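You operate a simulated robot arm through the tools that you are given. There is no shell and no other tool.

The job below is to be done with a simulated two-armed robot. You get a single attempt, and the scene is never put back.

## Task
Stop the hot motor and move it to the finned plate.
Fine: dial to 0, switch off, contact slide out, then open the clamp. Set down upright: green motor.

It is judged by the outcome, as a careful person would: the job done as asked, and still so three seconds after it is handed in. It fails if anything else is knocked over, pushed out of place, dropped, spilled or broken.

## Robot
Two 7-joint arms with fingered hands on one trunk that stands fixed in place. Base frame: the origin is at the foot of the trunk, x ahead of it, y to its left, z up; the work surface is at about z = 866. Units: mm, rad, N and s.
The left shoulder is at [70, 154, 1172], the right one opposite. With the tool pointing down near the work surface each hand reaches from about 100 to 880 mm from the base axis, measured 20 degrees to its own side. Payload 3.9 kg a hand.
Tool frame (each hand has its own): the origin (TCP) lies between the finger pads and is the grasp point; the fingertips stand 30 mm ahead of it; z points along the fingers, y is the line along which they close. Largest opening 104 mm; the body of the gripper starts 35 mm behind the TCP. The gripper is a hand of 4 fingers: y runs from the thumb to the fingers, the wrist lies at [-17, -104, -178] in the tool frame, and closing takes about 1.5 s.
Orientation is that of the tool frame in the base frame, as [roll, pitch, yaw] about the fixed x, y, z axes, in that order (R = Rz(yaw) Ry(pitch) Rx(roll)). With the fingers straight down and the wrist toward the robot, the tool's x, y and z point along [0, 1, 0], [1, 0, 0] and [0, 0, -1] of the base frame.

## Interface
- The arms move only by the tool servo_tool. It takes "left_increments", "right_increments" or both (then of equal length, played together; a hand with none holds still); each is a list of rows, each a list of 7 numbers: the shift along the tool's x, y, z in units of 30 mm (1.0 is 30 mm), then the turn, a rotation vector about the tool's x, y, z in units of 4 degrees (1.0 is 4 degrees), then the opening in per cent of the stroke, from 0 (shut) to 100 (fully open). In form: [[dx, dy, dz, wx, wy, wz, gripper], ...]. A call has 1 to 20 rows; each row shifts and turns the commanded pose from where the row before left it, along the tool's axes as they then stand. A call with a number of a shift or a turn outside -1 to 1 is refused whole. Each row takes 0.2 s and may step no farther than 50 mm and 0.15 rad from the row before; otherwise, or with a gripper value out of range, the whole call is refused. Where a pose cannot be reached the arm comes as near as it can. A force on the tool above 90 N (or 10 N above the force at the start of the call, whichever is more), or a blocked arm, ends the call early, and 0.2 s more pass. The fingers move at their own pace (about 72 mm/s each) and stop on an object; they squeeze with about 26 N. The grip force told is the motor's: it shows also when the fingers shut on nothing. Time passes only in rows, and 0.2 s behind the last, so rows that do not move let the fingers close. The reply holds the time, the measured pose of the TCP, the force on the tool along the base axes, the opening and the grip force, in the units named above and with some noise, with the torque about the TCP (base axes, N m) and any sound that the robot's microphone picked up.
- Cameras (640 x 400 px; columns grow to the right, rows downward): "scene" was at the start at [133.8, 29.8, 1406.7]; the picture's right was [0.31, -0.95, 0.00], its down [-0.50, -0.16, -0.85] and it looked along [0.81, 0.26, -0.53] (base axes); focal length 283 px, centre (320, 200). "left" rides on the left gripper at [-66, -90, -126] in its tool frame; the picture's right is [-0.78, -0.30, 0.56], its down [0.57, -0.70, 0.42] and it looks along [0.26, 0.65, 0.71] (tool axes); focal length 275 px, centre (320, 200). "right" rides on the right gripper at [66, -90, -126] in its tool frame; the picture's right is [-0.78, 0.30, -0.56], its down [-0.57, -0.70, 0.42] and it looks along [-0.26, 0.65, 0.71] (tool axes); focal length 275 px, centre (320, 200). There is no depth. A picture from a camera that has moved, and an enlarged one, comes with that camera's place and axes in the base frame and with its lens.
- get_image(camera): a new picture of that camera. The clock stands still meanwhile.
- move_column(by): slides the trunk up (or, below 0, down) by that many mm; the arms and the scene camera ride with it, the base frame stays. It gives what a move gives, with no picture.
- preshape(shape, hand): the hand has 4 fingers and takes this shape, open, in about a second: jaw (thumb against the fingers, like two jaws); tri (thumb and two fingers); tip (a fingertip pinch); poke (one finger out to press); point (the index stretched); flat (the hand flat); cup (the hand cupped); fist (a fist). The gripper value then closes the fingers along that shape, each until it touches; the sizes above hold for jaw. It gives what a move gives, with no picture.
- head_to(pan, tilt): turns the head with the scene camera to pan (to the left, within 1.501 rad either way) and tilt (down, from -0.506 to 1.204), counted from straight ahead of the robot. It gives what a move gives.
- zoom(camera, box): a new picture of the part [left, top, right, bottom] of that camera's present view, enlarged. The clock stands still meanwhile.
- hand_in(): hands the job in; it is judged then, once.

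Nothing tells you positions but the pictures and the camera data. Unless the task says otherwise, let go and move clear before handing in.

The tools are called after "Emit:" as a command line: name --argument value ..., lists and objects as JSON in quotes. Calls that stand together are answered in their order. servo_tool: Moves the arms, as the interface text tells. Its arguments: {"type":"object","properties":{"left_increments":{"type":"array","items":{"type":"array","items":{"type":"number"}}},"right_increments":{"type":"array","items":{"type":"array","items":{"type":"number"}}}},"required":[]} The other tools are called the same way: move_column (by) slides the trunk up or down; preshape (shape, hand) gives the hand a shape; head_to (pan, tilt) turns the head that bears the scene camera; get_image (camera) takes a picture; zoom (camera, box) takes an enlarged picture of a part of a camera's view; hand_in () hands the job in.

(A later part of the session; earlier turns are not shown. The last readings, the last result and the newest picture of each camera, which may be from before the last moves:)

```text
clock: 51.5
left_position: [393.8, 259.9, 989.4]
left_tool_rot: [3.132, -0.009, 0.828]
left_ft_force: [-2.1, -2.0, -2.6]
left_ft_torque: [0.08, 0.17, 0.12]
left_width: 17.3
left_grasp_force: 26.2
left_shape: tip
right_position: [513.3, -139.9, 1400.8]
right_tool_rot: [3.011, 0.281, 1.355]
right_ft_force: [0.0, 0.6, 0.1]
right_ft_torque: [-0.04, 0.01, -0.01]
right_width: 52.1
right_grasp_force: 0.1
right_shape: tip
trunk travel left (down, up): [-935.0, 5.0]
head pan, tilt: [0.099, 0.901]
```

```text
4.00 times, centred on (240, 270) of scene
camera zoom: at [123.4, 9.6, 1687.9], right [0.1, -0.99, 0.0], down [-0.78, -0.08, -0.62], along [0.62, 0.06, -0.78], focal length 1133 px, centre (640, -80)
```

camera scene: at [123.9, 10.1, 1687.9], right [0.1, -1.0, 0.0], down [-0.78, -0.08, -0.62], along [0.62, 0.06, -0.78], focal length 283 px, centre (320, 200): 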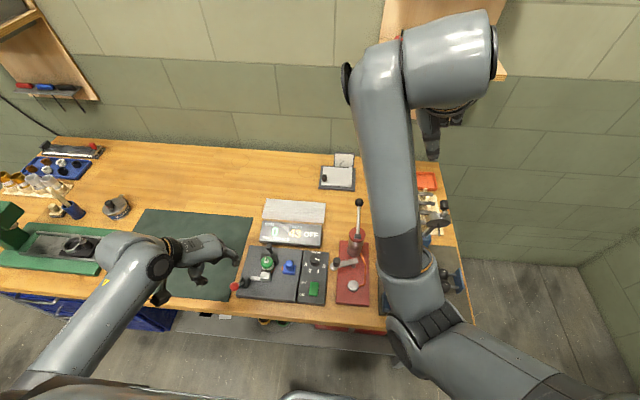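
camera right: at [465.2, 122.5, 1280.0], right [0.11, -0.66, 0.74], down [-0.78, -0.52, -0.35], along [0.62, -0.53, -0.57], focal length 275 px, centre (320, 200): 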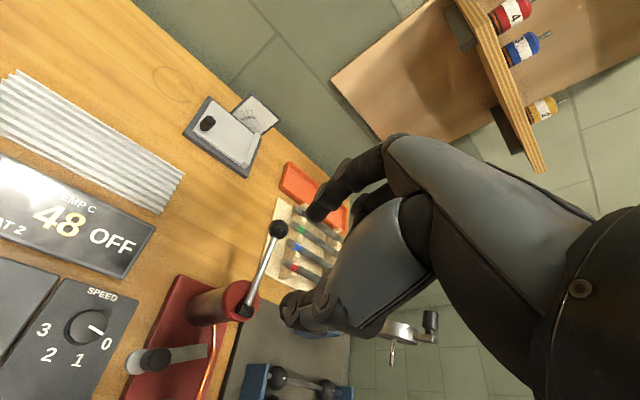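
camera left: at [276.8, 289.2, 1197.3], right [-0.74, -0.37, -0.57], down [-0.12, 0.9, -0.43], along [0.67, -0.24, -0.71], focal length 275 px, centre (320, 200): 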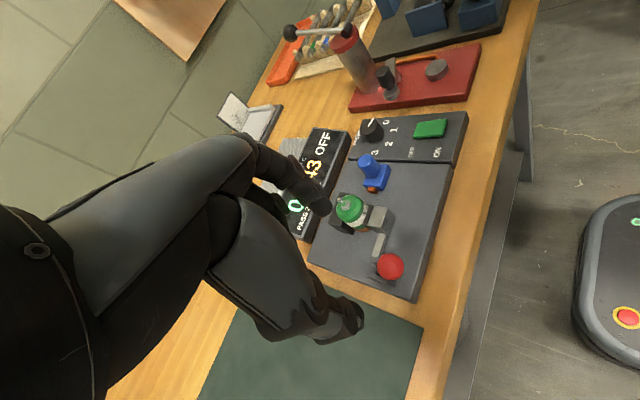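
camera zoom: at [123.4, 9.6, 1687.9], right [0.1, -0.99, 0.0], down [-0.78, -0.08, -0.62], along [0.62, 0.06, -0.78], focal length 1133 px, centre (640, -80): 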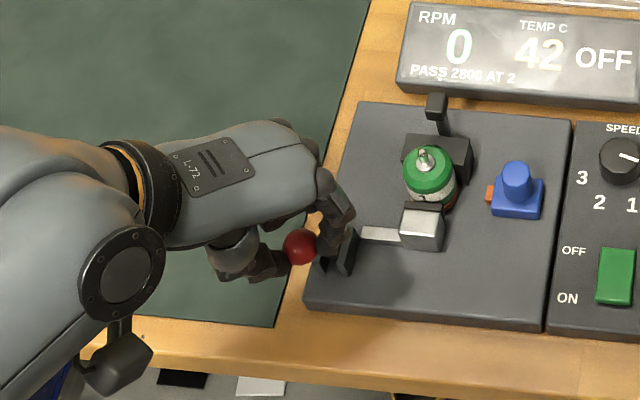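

Force is tiny and the lever follows, with the block starting to draw back, so this is the opening direction. I'll continue along the arc.

Emit:
servo_tool --left_increments '[[0.18, 0.197, -0.093, 0, 0, 0, 0], [0.18, 0.197, -0.067, 0, 0, 0, 0], [0.18, 0.197, -0.033, 0, 0, 0, 0], [0.18, 0.197, -0.007, 0, 0, 0, 0], [0, 0, 0, 0, 0, 0, 0]]'

Emit:
zoom --camera "scene" --box '[170, 220, 310, 320]'

```text
clock: 52.6
left_position: [426.3, 258.5, 997.9]
left_tool_rot: [3.131, -0.011, 0.829]
left_ft_force: [-1.2, -0.4, 2.4]
left_ft_torque: [0.06, 0.16, 0.07]
left_width: 17.2
left_grasp_force: 26.1
left_shape: tip
right_position: [512.0, -138.6, 1400.5]
right_tool_rot: [3.012, 0.281, 1.356]
right_ft_force: [-0.6, -0.2, -0.2]
right_ft_torque: [0.02, 0.0, 0.03]
right_width: 51.8
right_grasp_force: 0.1
right_shape: tip
trunk travel left (down, up): [-935.0, 5.0]
head pan, tilt: [0.099, 0.901]
```

```text
4.00 times, centred on (240, 270) of scene
camera zoom: at [122.7, 9.4, 1688.0], right [0.1, -1.0, 0.0], down [-0.78, -0.08, -0.62], along [0.62, 0.06, -0.78], focal length 1133 px, centre (640, -80)
```

zoom: 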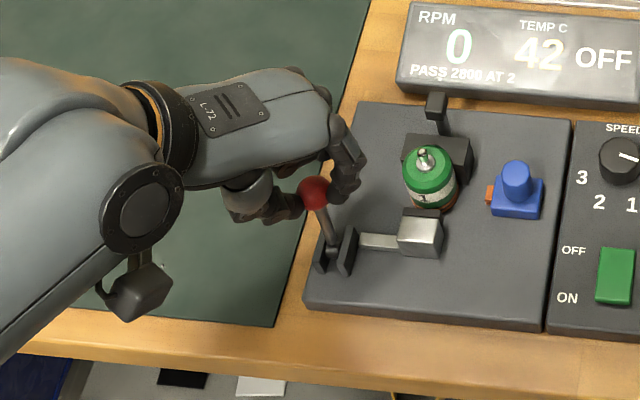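

The block is drawing back from the motor. I'll carry on over the top.

Emit:
servo_tool --left_increments '[[0.18, 0.197, 0.027, 0, 0, 0, 0], [0.18, 0.197, 0.053, 0, 0, 0, 0], [0.18, 0.197, 0.087, 0, 0, 0, 0], [0, 0, 0, 0, 0, 0, 0]]'

Emit:
zoom --camera "scene" --box '[170, 220, 310, 320]'

```text
clock: 53.6
left_position: [450.2, 261.0, 992.4]
left_tool_rot: [3.132, -0.01, 0.827]
left_ft_force: [-2.6, 0.1, 0.2]
left_ft_torque: [-0.03, -0.01, 0.05]
left_width: 14.6
left_grasp_force: 26.2
left_shape: tip
right_position: [512.6, -139.5, 1401.9]
right_tool_rot: [3.011, 0.282, 1.355]
right_ft_force: [0.2, 1.4, -0.2]
right_ft_torque: [0.0, 0.0, 0.01]
right_width: 52.0
right_grasp_force: 0.2
right_shape: tip
trunk travel left (down, up): [-935.0, 5.0]
head pan, tilt: [0.099, 0.901]
```

```text
4.00 times, centred on (240, 270) of scene
camera zoom: at [122.3, 9.6, 1688.0], right [0.1, -0.99, 0.0], down [-0.78, -0.08, -0.62], along [0.62, 0.06, -0.78], focal length 1133 px, centre (640, -80)
```

zoom: 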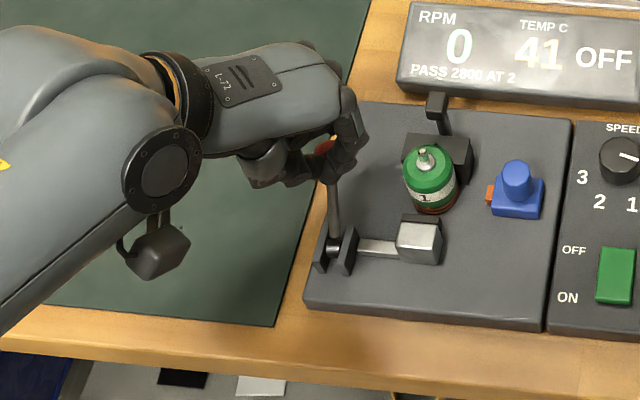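

Emit:
servo_tool --left_increments '[[0.18, 0.197, 0.13, 0, 0, 0, 0], [0.18, 0.197, 0.16, 0, 0, 0, 0], [0, 0, 0, 0, 0, 0, 0]]'

Emit:
zoom --camera "scene" --box '[170, 220, 310, 320]'

Emit:
zoom --camera "left" --box '[240, 100, 480, 350]'

```text
clock: 54.5
left_position: [456.4, 256.8, 987.9]
left_tool_rot: [3.127, -0.014, 0.826]
left_ft_force: [-39.8, 3.5, 38.1]
left_ft_torque: [0.4, 0.9, 0.15]
left_width: 18.2
left_grasp_force: 25.9
left_shape: tip
right_position: [499.3, -141.2, 1406.9]
right_tool_rot: [3.004, 0.277, 1.353]
right_ft_force: [-0.2, 0.8, 0.4]
right_ft_torque: [0.01, 0.0, 0.03]
right_width: 51.8
right_grasp_force: 0.1
right_shape: tip
trunk travel left (down, up): [-935.0, 5.0]
head pan, tilt: [0.099, 0.901]
```

```text
4.00 times, centred on (240, 270) of scene
camera zoom: at [106.4, 7.3, 1689.6], right [0.1, -0.99, 0.0], down [-0.77, -0.08, -0.63], along [0.63, 0.06, -0.78], focal length 1133 px, centre (640, -80)
```

zoom: 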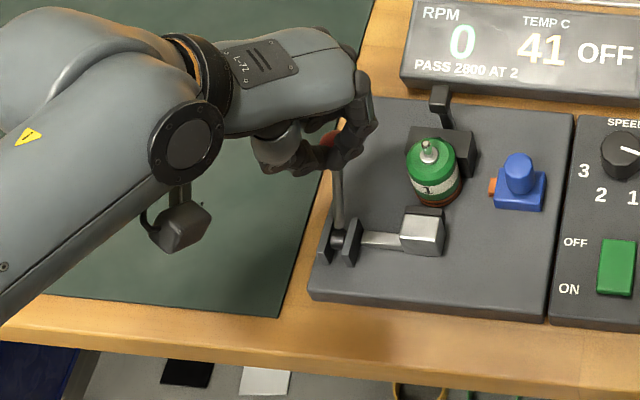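

```text
1.60 times, centred on (360, 225) of left
camera zoom: at [343.8, 268.6, 1112.7], right [-0.73, -0.37, -0.57], down [-0.12, 0.9, -0.43], along [0.67, -0.24, -0.7], focal length 440 px, centre (256, 160)
```

zoom: 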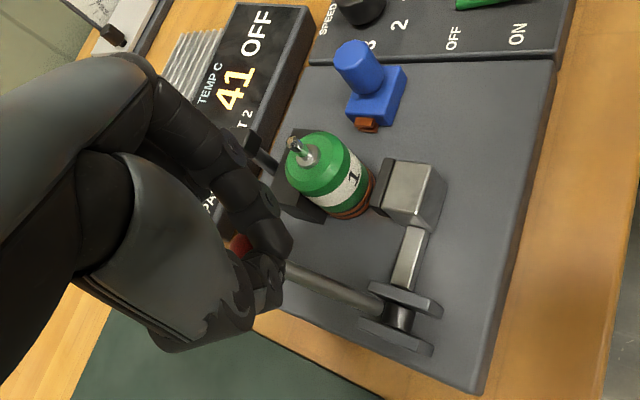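

The lever is at its open stop (about 40 N) and the block has left the motor. I'll ease off, let go and lift, then check.

Emit:
servo_tool --left_increments '[[-0.15, -0.16, -0.12, 0, 0, 0, 0], [-0.05, -0.06, -0.05, 0, 0, 0, 10], [0, 0, 0, 0, 0, 0, 25], [0, 0, 0, 0, 0, 0, 38], [0, 0, 0, 0, 0, 0, 38], [0, 0, -0.5, 0, 0, 0, 38], [0, 0, -0.9, 0, 0, 0, 38], [0, 0, -0.9, 0, 0, 0, 38], [0, 0, -0.9, 0, 0, 0, 38], [0, 0, 0, 0, 0, 0, 38]]'

Emit:
zoom --camera "scene" --box '[170, 220, 310, 320]'

Emit:
get_image --camera "left"

Emit:
zoom --camera "left" --box '[300, 80, 480, 300]'

```text
clock: 56.6
left_position: [454.9, 260.3, 1084.5]
left_tool_rot: [3.131, -0.007, 0.827]
left_ft_force: [-0.1, -0.9, -0.4]
left_ft_torque: [0.0, 0.0, -0.02]
left_width: 39.4
left_grasp_force: 0.1
left_shape: tip
right_position: [513.2, -139.0, 1400.9]
right_tool_rot: [3.014, 0.282, 1.355]
right_ft_force: [0.1, 0.7, 0.7]
right_ft_torque: [0.01, -0.04, -0.02]
right_width: 52.0
right_grasp_force: 0.0
right_shape: tip
trunk travel left (down, up): [-935.0, 5.0]
head pan, tilt: [0.099, 0.901]
```

```text
4.00 times, centred on (240, 270) of scene
camera zoom: at [124.1, 9.8, 1687.9], right [0.1, -1.0, 0.0], down [-0.78, -0.08, -0.62], along [0.62, 0.06, -0.78], focal length 1133 px, centre (640, -80)
```

zoom: 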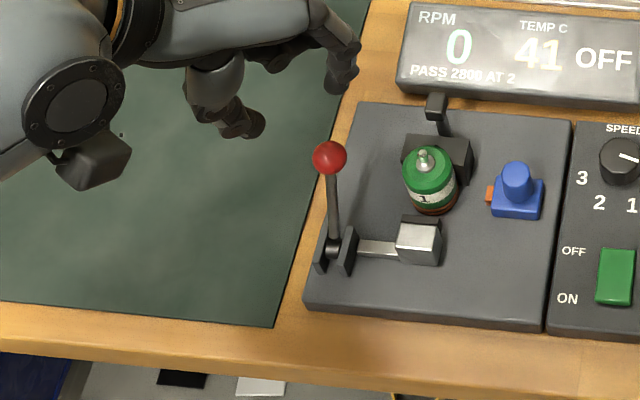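

```text
taken
camera left: at [343.3, 271.7, 1209.8], right [-0.74, -0.37, -0.57], down [-0.12, 0.9, -0.43], along [0.67, -0.24, -0.71], focal length 275 px, centre (320, 200)
```

left: 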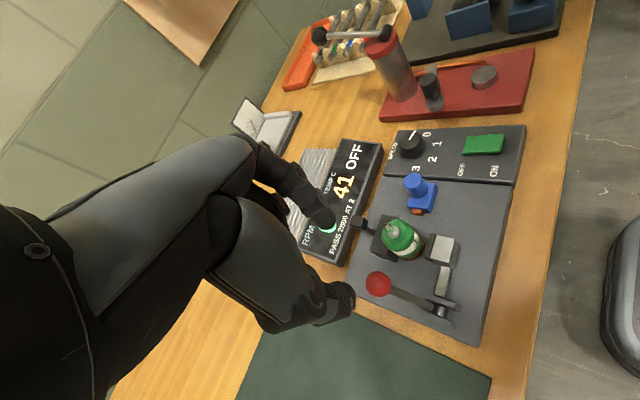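

```text
1.82 times, centred on (390, 190) of left
camera zoom: at [343.3, 271.7, 1209.8], right [-0.74, -0.37, -0.57], down [-0.12, 0.9, -0.43], along [0.67, -0.24, -0.71], focal length 500 px, centre (193, 218)
```

zoom: 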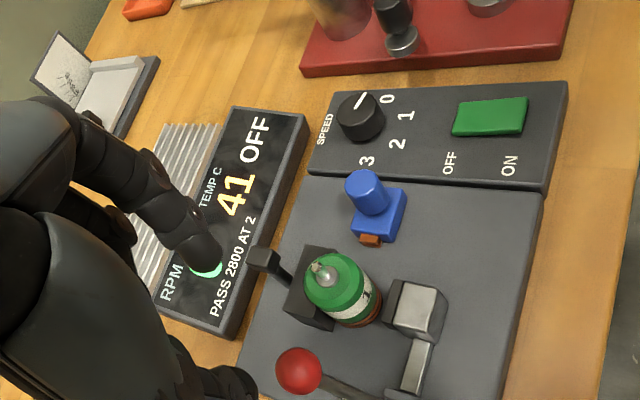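

The clamp is open: the block has left the motor and the lever stays upright near (461, 260). The motor's shaft tip is at about (480, 199, 955). I'll bring the left hand above it with a diagonal yaw of about -39°, so that the fingers clear the V-block post and the lever ball.

Emit:
servo_tool --left_increments '[[0, 0, 0, 0, 0, -0.9, 65], [-0.345, 0.65, 0, 0, 0, 0, 65], [-0.345, 0.65, 0, 0, 0, 0, 65], [-0.345, 0.65, 0, 0, 0, 0, 65], [0, 0, 0.5, 0, 0, 0, 65], [0, 0, 0, 0, 0, 0, 65]]'

Emit:
get_image --camera "left"

Emit:
zoom --camera "left" --box '[260, 100, 480, 320]'

Emit:
zoom --camera "scene" --box '[190, 200, 330, 320]'

```text
clock: 58.0
left_position: [481.6, 199.7, 1069.4]
left_tool_rot: [3.133, -0.009, 0.892]
left_ft_force: [0.2, -0.1, 0.2]
left_ft_torque: [-0.01, 0.01, -0.02]
left_width: 67.1
left_grasp_force: 0.1
left_shape: tip
right_position: [513.0, -138.0, 1400.8]
right_tool_rot: [3.014, 0.281, 1.356]
right_ft_force: [-0.4, 0.3, -0.2]
right_ft_torque: [0.0, 0.0, -0.01]
right_width: 51.9
right_grasp_force: 0.0
right_shape: tip
trunk travel left (down, up): [-935.0, 5.0]
head pan, tilt: [0.099, 0.901]
```

```text
taken
camera left: at [369.1, 204.9, 1194.9], right [-0.71, -0.42, -0.57], down [-0.18, 0.89, -0.43], along [0.68, -0.2, -0.7], focal length 275 px, centre (320, 200)
```

left: 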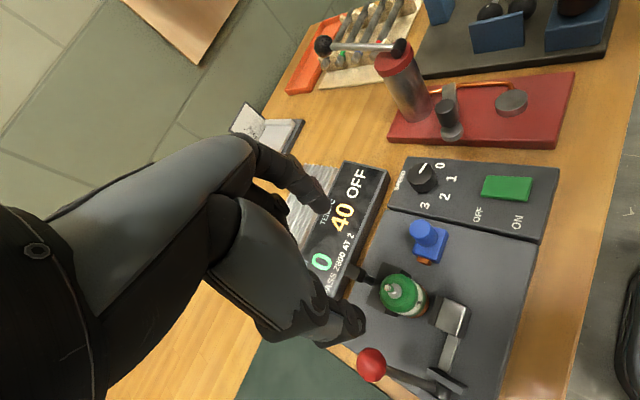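

```text
1.82 times, centred on (370, 210) of left
camera zoom: at [369.1, 204.9, 1194.9], right [-0.71, -0.42, -0.57], down [-0.18, 0.89, -0.43], along [0.68, -0.2, -0.7], focal length 500 px, centre (229, 182)
```

zoom: 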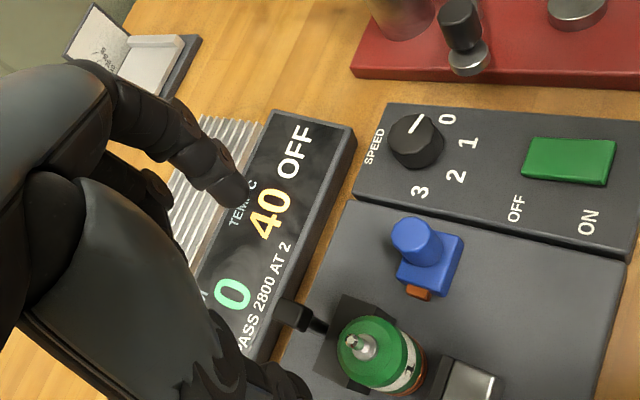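

```text
3.33 times, centred on (260, 260) of scene
camera zoom: at [123.8, 10.2, 1687.9], right [0.1, -0.99, 0.0], down [-0.78, -0.08, -0.62], along [0.62, 0.06, -0.78], focal length 944 px, centre (520, 0)
```

zoom: 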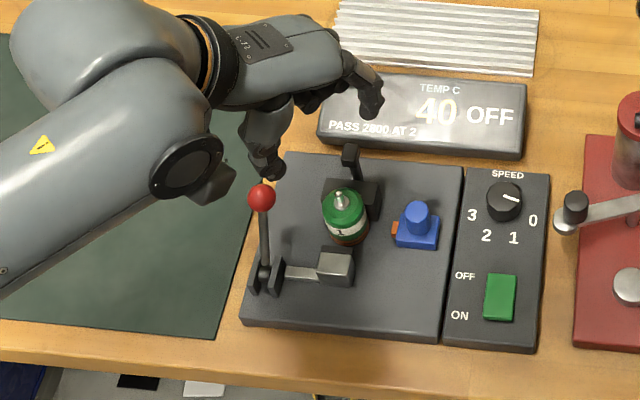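

Emit:
zoom --camera "left" --box '[330, 230, 490, 400]'

Emit:
zoom --camera "scene" --box '[240, 235, 310, 290]'

```text
2.35 times, centred on (410, 315) of left
camera zoom: at [369.1, 204.9, 1194.9], right [-0.71, -0.42, -0.57], down [-0.18, 0.89, -0.43], along [0.68, -0.2, -0.7], focal length 648 px, centre (108, -71)
```

zoom: 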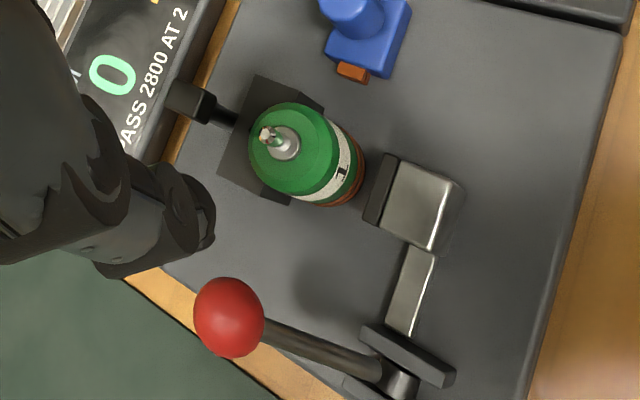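

```text
7.27 times, centred on (275, 262) of scene
camera zoom: at [123.8, 10.2, 1687.9], right [0.1, -0.99, 0.0], down [-0.78, -0.08, -0.62], along [0.62, 0.06, -0.78], focal length 2059 px, centre (647, -254)
```

zoom: 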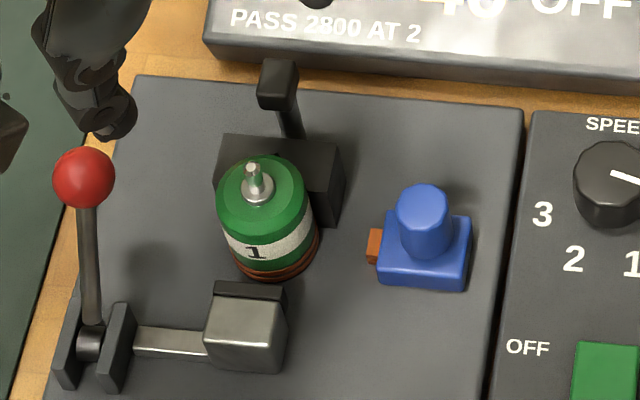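

The motor's top face is at (480, 200, 937). I'll lower the open pinch around its upper part in two stages.

Emit:
servo_tool --left_increments '[[-0.024, -0.062, 0.8, 0, 0, 0, 58], [0, 0, 0.8, 0, 0, 0, 58], [0, 0, 0.7, 0, 0, 0, 58], [0, 0, 0.5, 0, 0, 0, 58], [0, 0, 0.3, 0, 0, 0, 58], [0, 0, 0, 0, 0, 0, 58]]'

Emit:
zoom --camera "left" --box '[260, 130, 460, 350]'

Emit:
zoom --camera "scene" --box '[200, 220, 320, 310]'

```text
clock: 59.5
left_position: [481.6, 200.5, 977.3]
left_tool_rot: [3.131, -0.01, 0.891]
left_ft_force: [1.0, -0.1, 0.5]
left_ft_torque: [0.0, 0.01, -0.03]
left_width: 60.8
left_grasp_force: 0.1
left_shape: tip
right_position: [513.1, -140.0, 1401.7]
right_tool_rot: [3.012, 0.28, 1.354]
right_ft_force: [1.0, 0.8, 0.3]
right_ft_torque: [-0.02, 0.02, 0.01]
right_width: 51.7
right_grasp_force: 0.0
right_shape: tip
trunk travel left (down, up): [-935.0, 5.0]
head pan, tilt: [0.099, 0.901]
```

```text
1.82 times, centred on (360, 240) of left
camera zoom: at [369.5, 205.0, 1101.3], right [-0.71, -0.42, -0.57], down [-0.18, 0.89, -0.43], along [0.68, -0.2, -0.7], focal length 500 px, centre (247, 127)
```

zoom: 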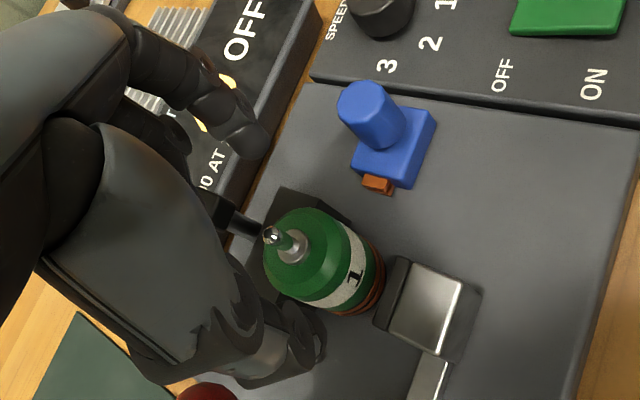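

```text
4.44 times, centred on (260, 265) of scene
camera zoom: at [123.8, 9.7, 1687.9], right [0.1, -1.0, 0.0], down [-0.78, -0.08, -0.62], along [0.62, 0.06, -0.78], focal length 1258 px, centre (587, -89)
```

zoom: 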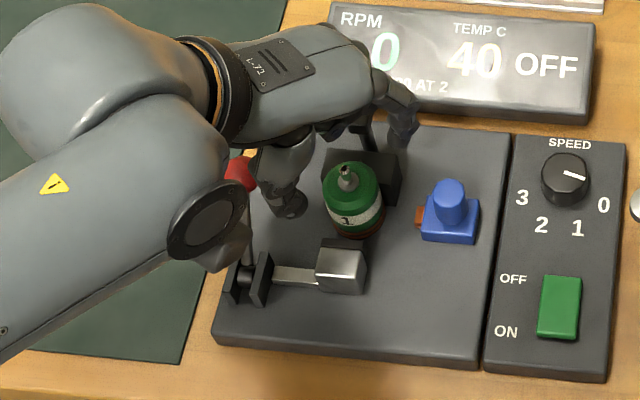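

Emit:
servo_tool --left_increments '[[0, 0, 0.3, 0, 0, 0, 58], [0, 0, 0.3, 0, 0, 0, 58], [0, 0, 0, 0, 0, 0, 58]]'

Emit:
zoom --camera "left" --box '[240, 110, 440, 330]'

Emit:
zoom --camera "scene" --box '[210, 230, 310, 300]'

```text
clock: 60.2
left_position: [481.9, 200.3, 958.2]
left_tool_rot: [3.132, -0.009, 0.891]
left_ft_force: [-0.9, -0.6, -0.7]
left_ft_torque: [-0.01, -0.03, -0.01]
left_width: 60.8
left_grasp_force: 0.1
left_shape: tip
right_position: [512.4, -139.9, 1401.4]
right_tool_rot: [3.011, 0.279, 1.355]
right_ft_force: [0.3, 0.4, 0.1]
right_ft_torque: [0.0, -0.05, -0.01]
right_width: 51.7
right_grasp_force: 0.1
right_shape: tip
trunk travel left (down, up): [-935.0, 5.0]
head pan, tilt: [0.099, 0.901]
```

```text
1.82 times, centred on (340, 220) of left
camera zoom: at [369.1, 205.0, 1083.3], right [-0.71, -0.42, -0.57], down [-0.18, 0.89, -0.43], along [0.68, -0.2, -0.7], focal length 500 px, centre (284, 164)
```

zoom: 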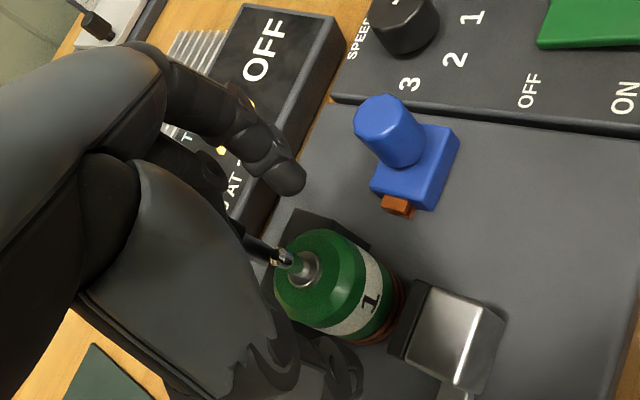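

```text
5.71 times, centred on (260, 265) of scene
camera zoom: at [123.6, 9.7, 1687.9], right [0.1, -1.0, 0.0], down [-0.78, -0.08, -0.62], along [0.62, 0.06, -0.78], focal length 1618 px, centre (663, -171)
```

zoom: 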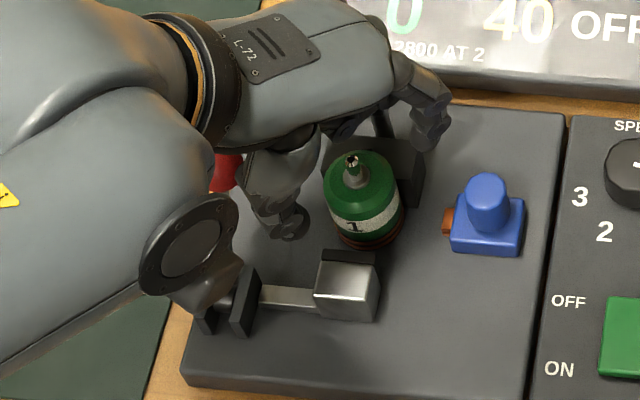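

Emit:
servo_tool --left_increments '[[-0.05, -0.06, 0.2, 0, 0, 0, 58], [0, 0, 0.22, 0, 0, 0, 58], [0, 0, 0, 0, 0, 0, 58]]'

Emit:
servo_tool --left_increments '[[0, 0, 0, 0, 0, 0, 48], [0, 0, 0, 0, 0, 0, 42], [0, 0, 0, 0, 0, 0, 38], [0, 0, 0, 0, 0, 0, 34], [0, 0, 0, 0, 0, 0, 30], [0, 0, 0, 0, 0, 0, 20], [0, 0, 0, 0, 0, 0, 0], [0, 0, 0, 0, 0, 0, 0], [0, 0, 0, 0, 0, 0, 0]]'

Emit:
zoom --camera "left" --box '[240, 110, 440, 330]'

Emit:
zoom --camera "scene" --box '[210, 230, 310, 300]'

```text
clock: 61.0
left_position: [479.9, 201.2, 945.5]
left_tool_rot: [3.131, -0.008, 0.891]
left_ft_force: [-0.1, 0.3, 1.1]
left_ft_torque: [-0.01, 0.02, 0.02]
left_width: 60.8
left_grasp_force: 0.0
left_shape: tip
right_position: [514.2, -139.2, 1400.5]
right_tool_rot: [3.013, 0.28, 1.355]
right_ft_force: [0.5, -0.7, -1.0]
right_ft_torque: [0.01, 0.05, 0.0]
right_width: 51.7
right_grasp_force: 0.2
right_shape: tip
trunk travel left (down, up): [-935.0, 5.0]
head pan, tilt: [0.099, 0.901]
```

```text
clock: 63.0
left_position: [477.0, 197.4, 946.6]
left_tool_rot: [3.135, -0.008, 0.889]
left_ft_force: [-11.6, -8.9, 2.8]
left_ft_torque: [-0.4, 0.28, -0.39]
left_width: 30.8
left_grasp_force: 26.2
left_shape: tip
right_position: [509.3, -142.2, 1402.2]
right_tool_rot: [3.01, 0.278, 1.355]
right_ft_force: [0.4, -0.2, -0.4]
right_ft_torque: [-0.03, 0.03, 0.03]
right_width: 51.9
right_grasp_force: 0.1
right_shape: tip
trunk travel left (down, up): [-935.0, 5.0]
head pan, tilt: [0.099, 0.901]
```

```text
1.82 times, centred on (340, 220) of left
camera zoom: at [364.1, 202.7, 1070.6], right [-0.71, -0.42, -0.57], down [-0.18, 0.89, -0.43], along [0.68, -0.2, -0.71], focal length 500 px, centre (284, 164)
```

zoom: 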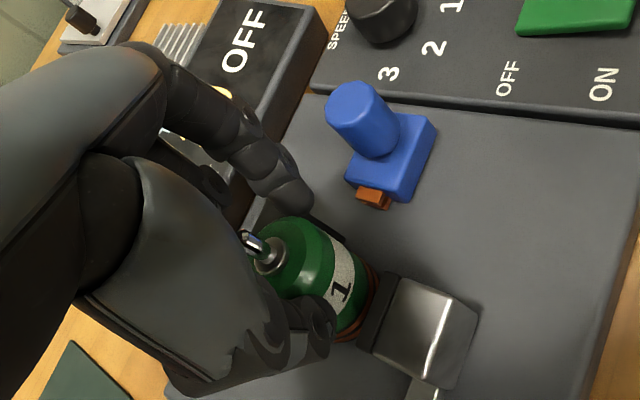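

```text
5.71 times, centred on (260, 265) of scene
camera zoom: at [120.2, 6.9, 1688.2], right [0.1, -1.0, 0.0], down [-0.78, -0.08, -0.62], along [0.62, 0.06, -0.78], focal length 1618 px, centre (663, -171)
```

zoom: 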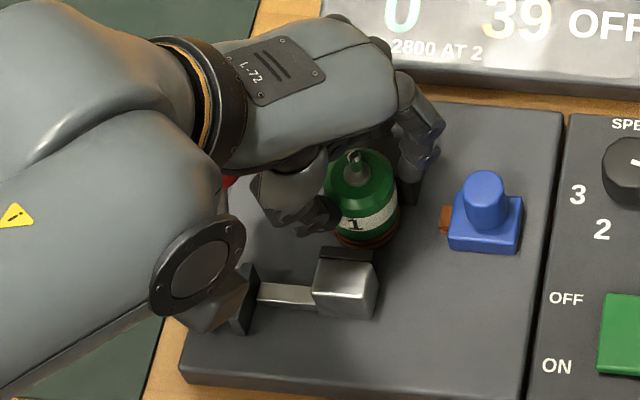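

The pinch holds, but the sideways push (about 14 N) tells me the fingers are off-centre and pressing the motor into the V-block. I'll open, shift about 4 mm along the tool's +x and re-grip.

Emit:
servo_tool --left_increments '[[0, 0, 0, 0, 0, 0, 35], [0, 0, 0, 0, 0, 0, 50], [0, 0, 0, 0, 0, 0, 56], [0, 0, 0, 0, 0, 0, 56]]'

Emit:
zoom --camera "left" --box '[260, 160, 400, 310]'

Emit:
zoom --camera "scene" --box '[230, 235, 310, 290]'

```text
clock: 64.0
left_position: [480.4, 201.1, 945.1]
left_tool_rot: [3.134, -0.008, 0.889]
left_ft_force: [-0.2, -0.4, 0.5]
left_ft_torque: [0.01, 0.01, 0.07]
left_width: 57.7
left_grasp_force: 0.0
left_shape: tip
right_position: [511.8, -139.3, 1400.5]
right_tool_rot: [3.015, 0.28, 1.355]
right_ft_force: [-0.1, 0.1, 0.5]
right_ft_torque: [-0.02, 0.0, 0.01]
right_width: 51.7
right_grasp_force: 0.0
right_shape: tip
trunk travel left (down, up): [-935.0, 5.0]
head pan, tilt: [0.099, 0.901]
```

```text
2.67 times, centred on (330, 235) of left
camera zoom: at [367.4, 204.5, 1069.9], right [-0.71, -0.42, -0.57], down [-0.18, 0.89, -0.43], along [0.68, -0.2, -0.71], focal length 734 px, centre (293, 107)
```

zoom: 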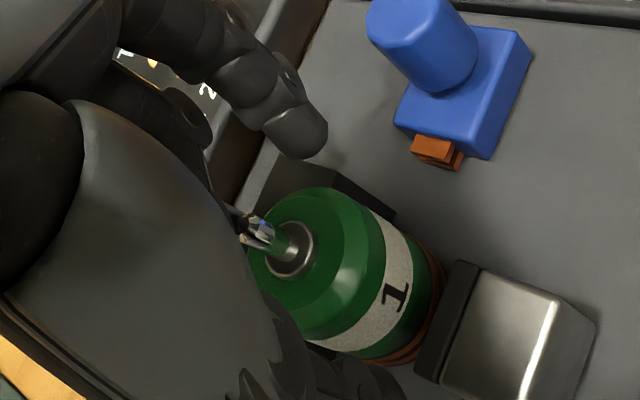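

```text
7.27 times, centred on (270, 262) of scene
camera zoom: at [123.9, 8.1, 1687.8], right [0.1, -1.0, 0.0], down [-0.78, -0.08, -0.62], along [0.62, 0.06, -0.78], focal length 2059 px, centre (684, -254)
```

zoom: 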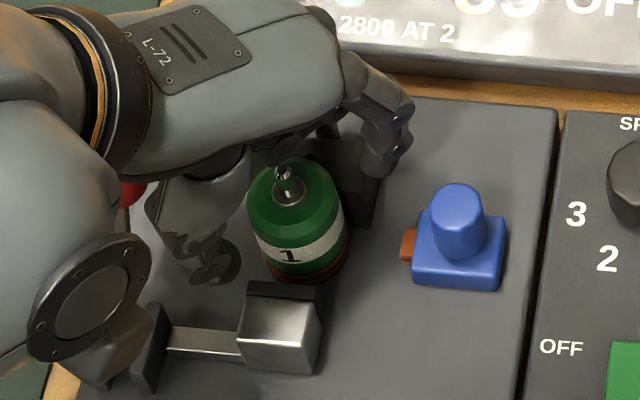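

Emit:
servo_tool --left_increments '[[0.15, -0.05, 0, 0, 0, 0, 56], [0, 0, 0, 0, 0, 0, 48], [0, 0, 0, 0, 0, 0, 42], [0, 0, 0, 0, 0, 0, 36], [0, 0, 0, 0, 0, 0, 30], [0, 0, 0, 0, 0, 0, 15], [0, 0, 0, 0, 0, 0, 0], [0, 0, 0, 0, 0, 0, 0], [0, 0, 0, 0, 0, 0, 0]]'

Emit:
zoom --camera "left" --box '[260, 160, 400, 310]'

Emit:
zoom --camera "scene" --box '[230, 235, 310, 290]'

```text
clock: 66.0
left_position: [479.2, 201.5, 946.5]
left_tool_rot: [3.133, -0.01, 0.89]
left_ft_force: [-4.0, -9.9, 1.5]
left_ft_torque: [-0.38, 0.09, -0.43]
left_width: 39.5
left_grasp_force: 26.0
left_shape: tip
right_position: [510.9, -141.2, 1400.7]
right_tool_rot: [3.013, 0.278, 1.356]
right_ft_force: [0.1, 0.8, -0.2]
right_ft_torque: [0.01, 0.0, -0.04]
right_width: 51.7
right_grasp_force: 0.0
right_shape: tip
trunk travel left (down, up): [-935.0, 5.0]
head pan, tilt: [0.099, 0.901]
```

```text
2.67 times, centred on (330, 235) of left
camera zoom: at [367.2, 206.9, 1070.8], right [-0.71, -0.42, -0.57], down [-0.18, 0.89, -0.43], along [0.68, -0.2, -0.71], focal length 734 px, centre (293, 107)
```

zoom: 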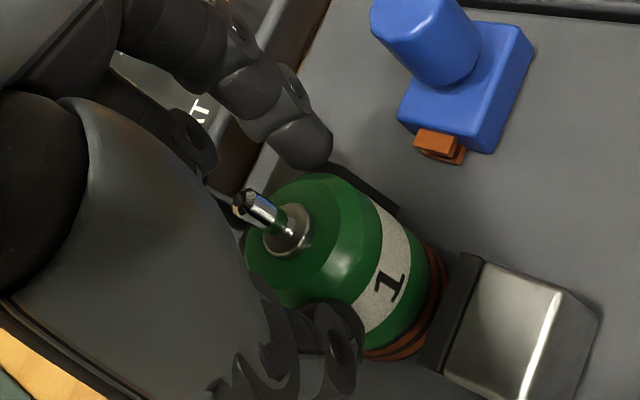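

```text
7.27 times, centred on (270, 262) of scene
camera zoom: at [122.1, 6.7, 1688.0], right [0.1, -1.0, 0.0], down [-0.78, -0.08, -0.62], along [0.62, 0.06, -0.78], focal length 2059 px, centre (684, -254)
```

zoom: 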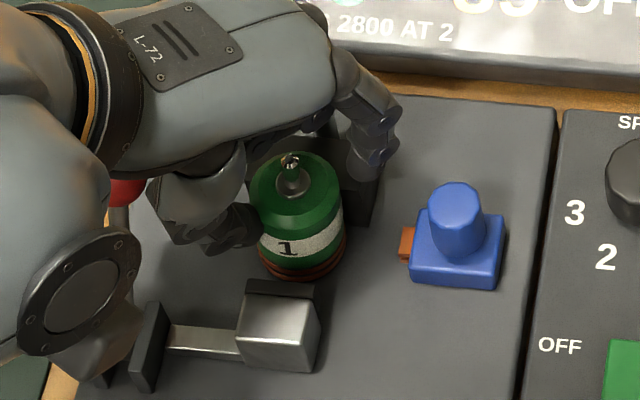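

The second grip stopped wider (39.5 mm): the index tip is landing on the V-block's right arm, whose top is at about z=911. I'll open, raise 6 mm and re-grip.

Emit:
servo_tool --left_increments '[[0, 0, 0, 0, 0, 0, 40], [0, 0, 0, 0, 0, 0, 56], [0, 0, 0, 0, 0, 0, 56], [-0.03, 0, -0.2, 0, 0, 0, 56], [0, 0, 0, 0, 0, 0, 48], [0, 0, 0, 0, 0, 0, 42], [0, 0, 0, 0, 0, 0, 36], [0, 0, 0, 0, 0, 0, 30], [0, 0, 0, 0, 0, 0, 15], [0, 0, 0, 0, 0, 0, 0], [0, 0, 0, 0, 0, 0, 0], [0, 0, 0, 0, 0, 0, 0]]'

Emit:
zoom --camera "left" --box '[260, 160, 400, 310]'

Emit:
zoom --camera "scene" --box '[230, 235, 310, 290]'

```text
clock: 68.7
left_position: [481.1, 203.9, 951.9]
left_tool_rot: [3.134, -0.009, 0.891]
left_ft_force: [-1.4, -0.1, 0.1]
left_ft_torque: [-0.02, 0.02, 0.02]
left_width: 29.0
left_grasp_force: 26.0
left_shape: tip
right_position: [513.0, -139.3, 1401.3]
right_tool_rot: [3.012, 0.281, 1.356]
right_ft_force: [0.2, -0.3, -0.8]
right_ft_torque: [-0.02, 0.02, -0.06]
right_width: 51.8
right_grasp_force: 0.0
right_shape: tip
trunk travel left (down, up): [-935.0, 5.0]
head pan, tilt: [0.099, 0.901]
```

```text
2.67 times, centred on (330, 235) of left
camera zoom: at [368.1, 208.9, 1076.2], right [-0.71, -0.42, -0.57], down [-0.18, 0.89, -0.43], along [0.68, -0.2, -0.71], focal length 734 px, centre (293, 107)
```

zoom: 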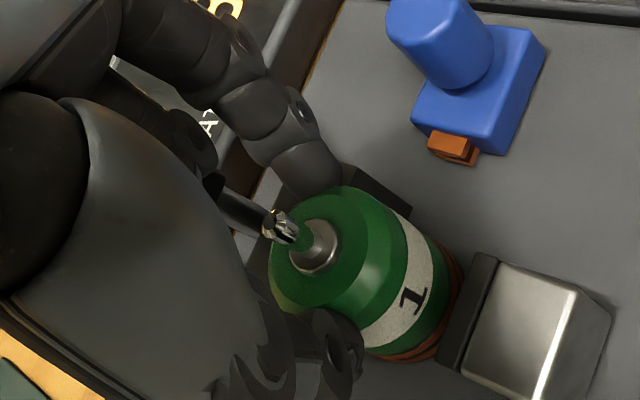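

```text
7.27 times, centred on (270, 262) of scene
camera zoom: at [123.9, 9.7, 1687.9], right [0.1, -1.0, 0.0], down [-0.78, -0.08, -0.62], along [0.62, 0.06, -0.78], focal length 2059 px, centre (684, -254)
```

zoom: 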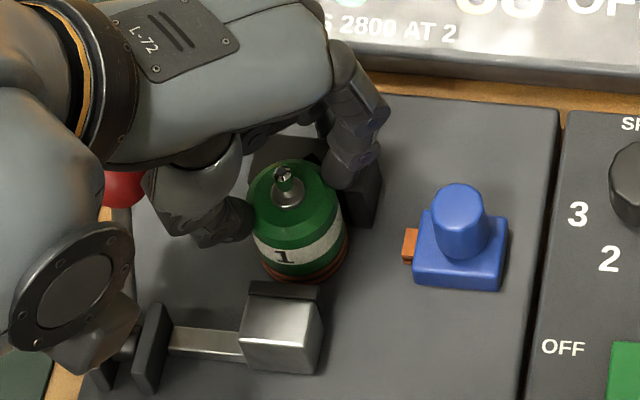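

Now the grip is balanced: almost no side force and both fingers on the motor. I'll lift a few mm as a test.

Emit:
servo_tool --left_increments '[[0, 0, -0.1, 0, 0, 0, 0], [0, 0, -0.15, 0, 0, 0, 0], [0, 0, -0.15, 0, 0, 0, 0], [0, 0, 0, 0, 0, 0, 0]]'

Emit:
zoom --camera "left" --box '[260, 160, 400, 310]'

Emit:
zoom --camera "scene" --box '[230, 235, 310, 290]'

```text
clock: 69.7
left_position: [480.2, 204.9, 963.3]
left_tool_rot: [3.131, -0.008, 0.892]
left_ft_force: [0.3, 0.7, -1.7]
left_ft_torque: [0.0, 0.02, -0.01]
left_width: 29.1
left_grasp_force: 26.3
left_shape: tip
right_position: [514.1, -139.5, 1401.0]
right_tool_rot: [3.012, 0.28, 1.354]
right_ft_force: [0.2, 0.6, 0.3]
right_ft_torque: [-0.01, 0.01, -0.02]
right_width: 51.6
right_grasp_force: 0.1
right_shape: tip
trunk travel left (down, up): [-935.0, 5.0]
head pan, tilt: [0.099, 0.901]
```

```text
2.67 times, centred on (330, 235) of left
camera zoom: at [367.9, 209.2, 1088.2], right [-0.71, -0.42, -0.57], down [-0.18, 0.89, -0.43], along [0.68, -0.2, -0.71], focal length 734 px, centre (293, 107)
```

zoom: 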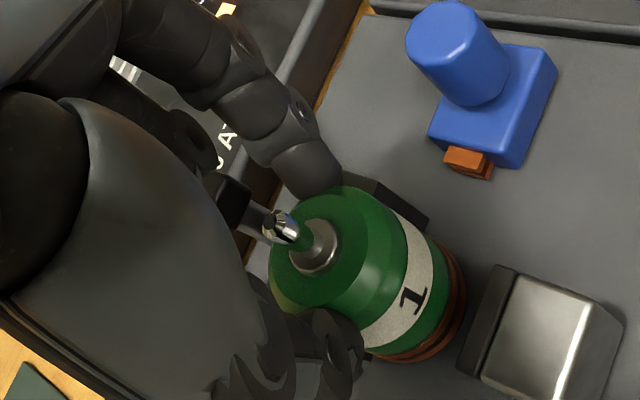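

```text
7.27 times, centred on (270, 262) of scene
camera zoom: at [124.0, 9.6, 1687.9], right [0.1, -1.0, 0.0], down [-0.78, -0.08, -0.62], along [0.62, 0.06, -0.78], focal length 2059 px, centre (684, -254)
```

zoom: 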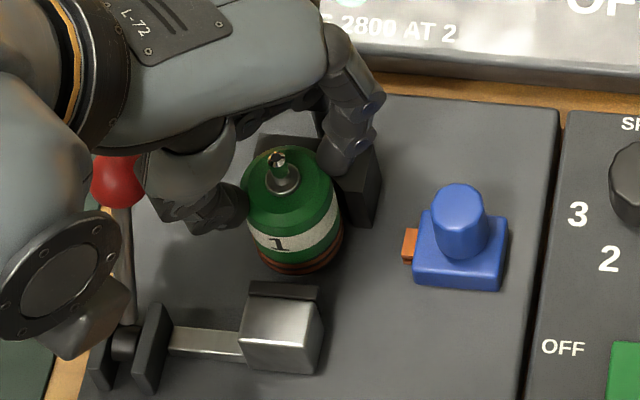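

The motor rises with the hand. I'll lift it clear and look at the finned plate.

Emit:
servo_tool --left_increments '[[0, 0, -0.3, 0, 0, 0, 0], [0, 0, -0.5, 0, 0, 0, 0], [0, 0, -0.5, 0, 0, 0, 0], [0, 0, -0.5, 0, 0, 0, 0], [0, 0, -0.5, 0, 0, 0, 0], [0, 0, -0.5, 0, 0, 0, 0], [0, 0, -0.5, 0, 0, 0, 0], [0, 0, -0.5, 0, 0, 0, 0], [0, 0, -0.3, 0, 0, 0, 0], [0, 0, 0, 0, 0, 0, 0]]'

Emit:
get_image --camera "scene"

Emit:
get_image --camera "left"

Emit:
zoom --camera "scene" --box '[220, 180, 360, 280]'

```text
clock: 71.8
left_position: [476.9, 204.1, 1086.5]
left_tool_rot: [3.133, -0.009, 0.89]
left_ft_force: [-0.3, -0.3, -1.9]
left_ft_torque: [0.0, 0.01, 0.04]
left_width: 29.2
left_grasp_force: 25.9
left_shape: tip
right_position: [512.1, -139.7, 1402.2]
right_tool_rot: [3.013, 0.28, 1.356]
right_ft_force: [0.9, -0.4, -0.9]
right_ft_torque: [0.0, 0.0, -0.02]
right_width: 51.9
right_grasp_force: 0.1
right_shape: tip
trunk travel left (down, up): [-935.0, 5.0]
head pan, tilt: [0.099, 0.901]
```

```text
taken
camera scene: at [124.0, 9.7, 1687.9], right [0.1, -1.0, 0.0], down [-0.78, -0.08, -0.62], along [0.62, 0.06, -0.78], focal length 283 px, centre (320, 200)
```

scene: 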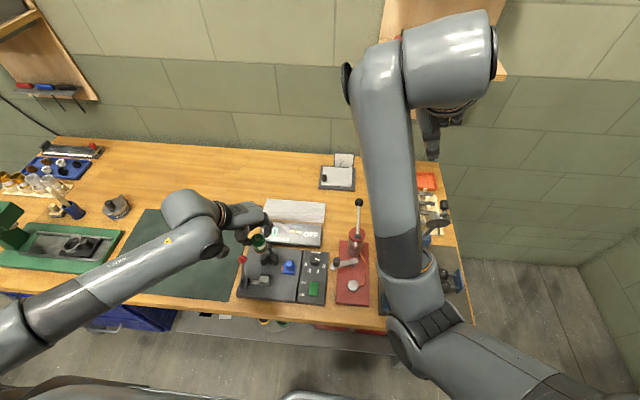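

```text
taken
camera left: at [366.0, 208.3, 1211.1], right [-0.71, -0.42, -0.57], down [-0.18, 0.89, -0.43], along [0.68, -0.2, -0.71], focal length 275 px, centre (320, 200)
```

left: 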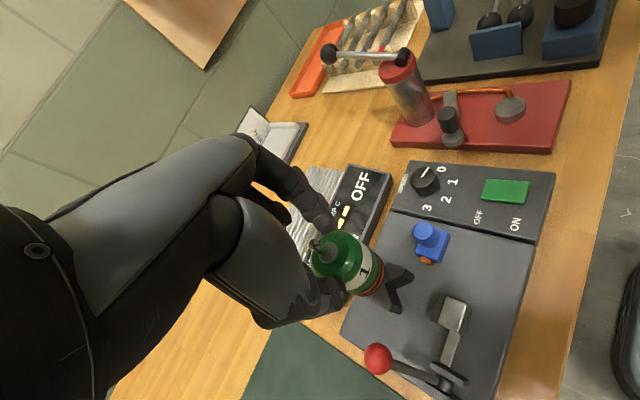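

```text
4.00 times, centred on (290, 230) of scene
camera zoom: at [124.0, 9.7, 1687.9], right [0.1, -1.0, 0.0], down [-0.78, -0.08, -0.62], along [0.62, 0.06, -0.78], focal length 1133 px, centre (440, 80)
```

zoom: 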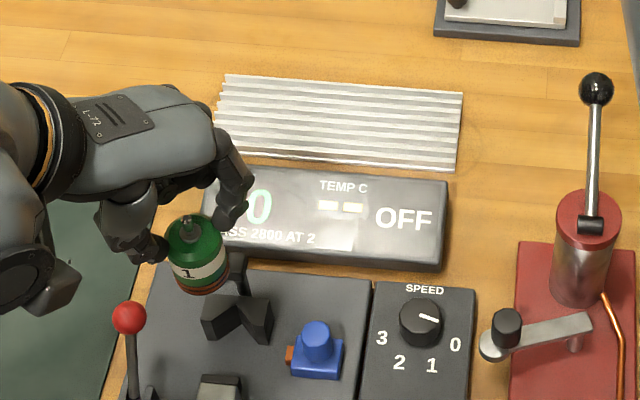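

The finned plate spans roughly x 660–750, y 49–268, with its centre near (707, 160). I'll carry the motor there at height.

Emit:
servo_tool --left_increments '[[0.15, 0.26, 0, 0, 0, 0, 0], [0.332, 0.567, 0, 0, 0, 0, 0], [0.332, 0.567, 0, 0, 0, 0, 0], [0.332, 0.567, 0, 0, 0, 0, 0], [0.332, 0.567, 0, 0, 0, 0, 0], [0.332, 0.567, 0, 0, 0, 0, 0], [0.332, 0.567, 0, 0, 0, 0, 0], [0.332, 0.567, 0, 0, 0, 0, 0], [0.332, 0.567, 0, 0, 0, 0, 0], [0.332, 0.567, 0, 0, 0, 0, 0], [0.332, 0.567, 0, 0, 0, 0, 0], [0.332, 0.567, 0, 0, 0, 0, 0], [0.18, 0.3, 0, 0, 0, 0, 0], [0, 0, 0, 0, 0, 0, 0]]'

Emit:
get_image --camera "left"

Emit:
zoom --camera "scene" --box '[220, 160, 360, 260]'

```text
clock: 74.8
left_position: [711.0, 167.5, 1089.6]
left_tool_rot: [3.131, -0.011, 0.891]
left_ft_force: [-0.1, -0.2, -1.2]
left_ft_torque: [-0.01, 0.0, -0.01]
left_width: 29.1
left_grasp_force: 25.7
left_shape: tip
right_position: [513.4, -139.0, 1401.3]
right_tool_rot: [3.012, 0.281, 1.356]
right_ft_force: [-0.2, -0.2, 0.4]
right_ft_torque: [-0.02, 0.01, 0.0]
right_width: 51.7
right_grasp_force: 0.1
right_shape: tip
trunk travel left (down, up): [-935.0, 5.0]
head pan, tilt: [0.099, 0.901]
```

```text
taken
camera left: at [599.0, 172.5, 1214.7], right [-0.71, -0.42, -0.57], down [-0.18, 0.89, -0.43], along [0.68, -0.2, -0.7], focal length 275 px, centre (320, 200)
```

left: 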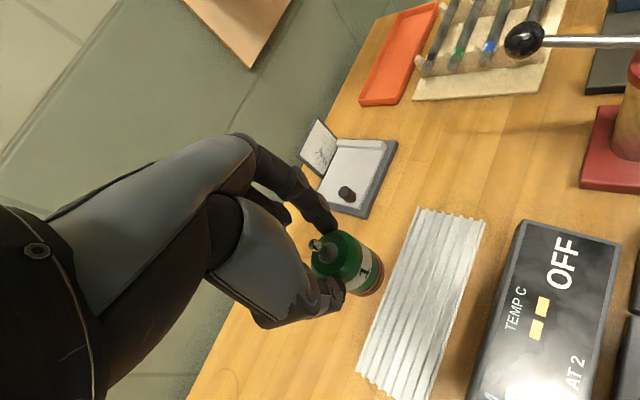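

```text
4.00 times, centred on (290, 210) of scene
camera zoom: at [123.7, 9.9, 1687.9], right [0.1, -1.0, 0.0], down [-0.78, -0.08, -0.62], along [0.62, 0.06, -0.78], focal length 1133 px, centre (440, 160)
```

zoom: 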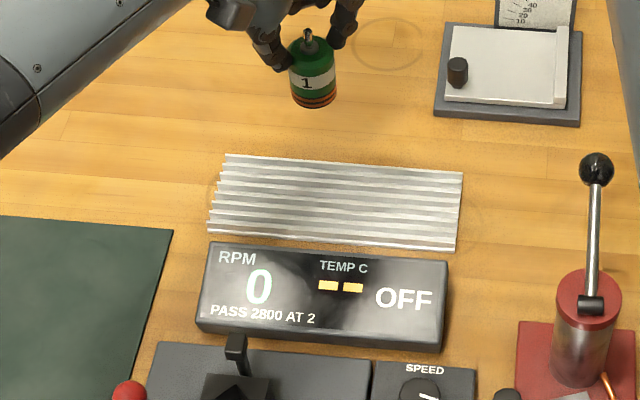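

The motor hangs over the plate (plate centre ≈ (710, 161)). I'll lower it to just above, then go slowly to contact.

Emit:
servo_tool --left_increments '[[0, 0, 0.3, 0, 0, 0, 0], [0, 0, 0.6, 0, 0, 0, 0], [0, 0, 0.6, 0, 0, 0, 0], [0, 0, 0.6, 0, 0, 0, 0], [0, 0, 0.6, 0, 0, 0, 0], [0, 0, 0.6, 0, 0, 0, 0], [0, 0, 0.4, 0, 0, 0, 0], [0, 0, 0, 0, 0, 0, 0]]'

Emit:
zoom --camera "scene" --box '[230, 170, 330, 240]'

Emit:
zoom --camera "left" --box '[260, 160, 500, 400]'

```text
clock: 76.7
left_position: [713.1, 168.1, 990.4]
left_tool_rot: [3.132, -0.009, 0.892]
left_ft_force: [0.0, -0.1, -1.5]
left_ft_torque: [-0.01, -0.04, -0.01]
left_width: 29.2
left_grasp_force: 26.2
left_shape: tip
left hand out of reach, approached as far as the arm can: row 7
right_position: [512.4, -136.7, 1401.3]
right_tool_rot: [3.013, 0.281, 1.355]
right_ft_force: [0.1, 0.5, 0.5]
right_ft_torque: [0.05, 0.02, -0.03]
right_width: 52.0
right_grasp_force: 0.0
right_shape: tip
trunk travel left (down, up): [-935.0, 5.0]
head pan, tilt: [0.099, 0.901]
```

```text
5.71 times, centred on (280, 205) of scene
camera zoom: at [123.7, 10.2, 1687.9], right [0.1, -1.0, 0.0], down [-0.78, -0.08, -0.62], along [0.62, 0.06, -0.78], focal length 1618 px, centre (549, 171)
```

zoom: 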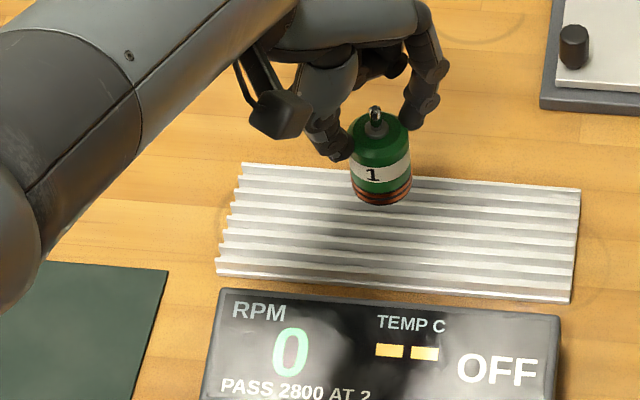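

```text
1.67 times, centred on (380, 280) of left
camera zoom: at [600.7, 173.5, 1115.1], right [-0.71, -0.42, -0.57], down [-0.18, 0.89, -0.43], along [0.68, -0.2, -0.7], focal length 459 px, centre (220, 67)
```

zoom: 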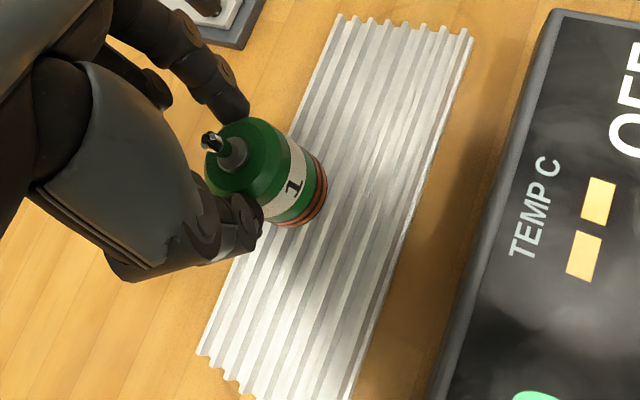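

The arm is at its reach limit with the trunk this high. I'll raise the hand, lower the trunk by the same amount, and then finish the descent.

Emit:
servo_tool --left_increments '[[0, 0, -0.4, 0, 0, 0, 0], [0, 0, -0.6, 0, 0, 0, 0], [0, 0, -0.6, 0, 0, 0, 0], [0, 0, -0.6, 0, 0, 0, 0], [0, 0, -0.6, 0, 0, 0, 0], [0, 0, -0.4, 0, 0, 0, 0], [0, 0, 0, 0, 0, 0, 0]]'

Emit:
move_column --by -90

Emit:
zoom --camera "scene" --box '[220, 150, 340, 240]'

```text
clock: 78.2
left_position: [712.5, 168.9, 1086.0]
left_tool_rot: [3.131, -0.009, 0.889]
left_ft_force: [0.6, 0.7, -1.5]
left_ft_torque: [0.02, 0.01, 0.02]
left_width: 29.0
left_grasp_force: 25.8
left_shape: tip
right_position: [513.4, -139.0, 1401.0]
right_tool_rot: [3.014, 0.281, 1.355]
right_ft_force: [0.7, -0.6, 0.4]
right_ft_torque: [0.0, 0.01, 0.01]
right_width: 51.7
right_grasp_force: 0.0
right_shape: tip
trunk travel left (down, up): [-935.0, 5.0]
head pan, tilt: [0.099, 0.901]
```

```text
clock: 79.5
left_position: [712.6, 168.7, 996.5]
left_tool_rot: [3.132, -0.009, 0.892]
left_ft_force: [0.3, 0.0, -0.8]
left_ft_torque: [0.0, -0.03, -0.04]
left_width: 29.0
left_grasp_force: 26.1
left_shape: tip
right_position: [512.8, -138.7, 1310.8]
right_tool_rot: [3.013, 0.281, 1.355]
right_ft_force: [-0.2, 0.2, 0.1]
right_ft_torque: [0.02, 0.0, 0.03]
right_width: 52.0
right_grasp_force: 0.0
right_shape: tip
trunk travel left (down, up): [-845.0, 95.0]
head pan, tilt: [0.099, 0.901]
```

```text
4.44 times, centred on (280, 195) of scene
camera zoom: at [124.1, 9.6, 1597.9], right [0.1, -1.0, 0.0], down [-0.78, -0.08, -0.62], along [0.62, 0.06, -0.78], focal length 1258 px, centre (498, 222)
```

zoom: 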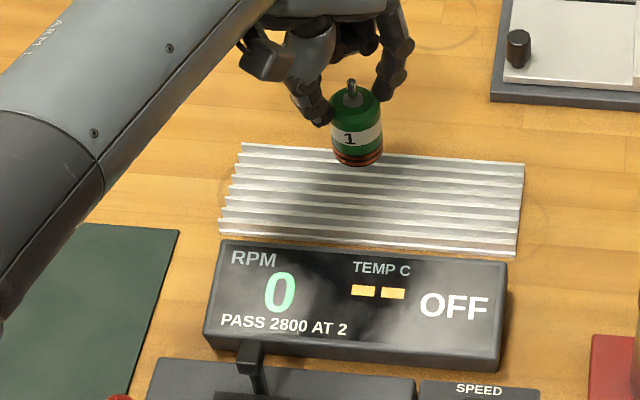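

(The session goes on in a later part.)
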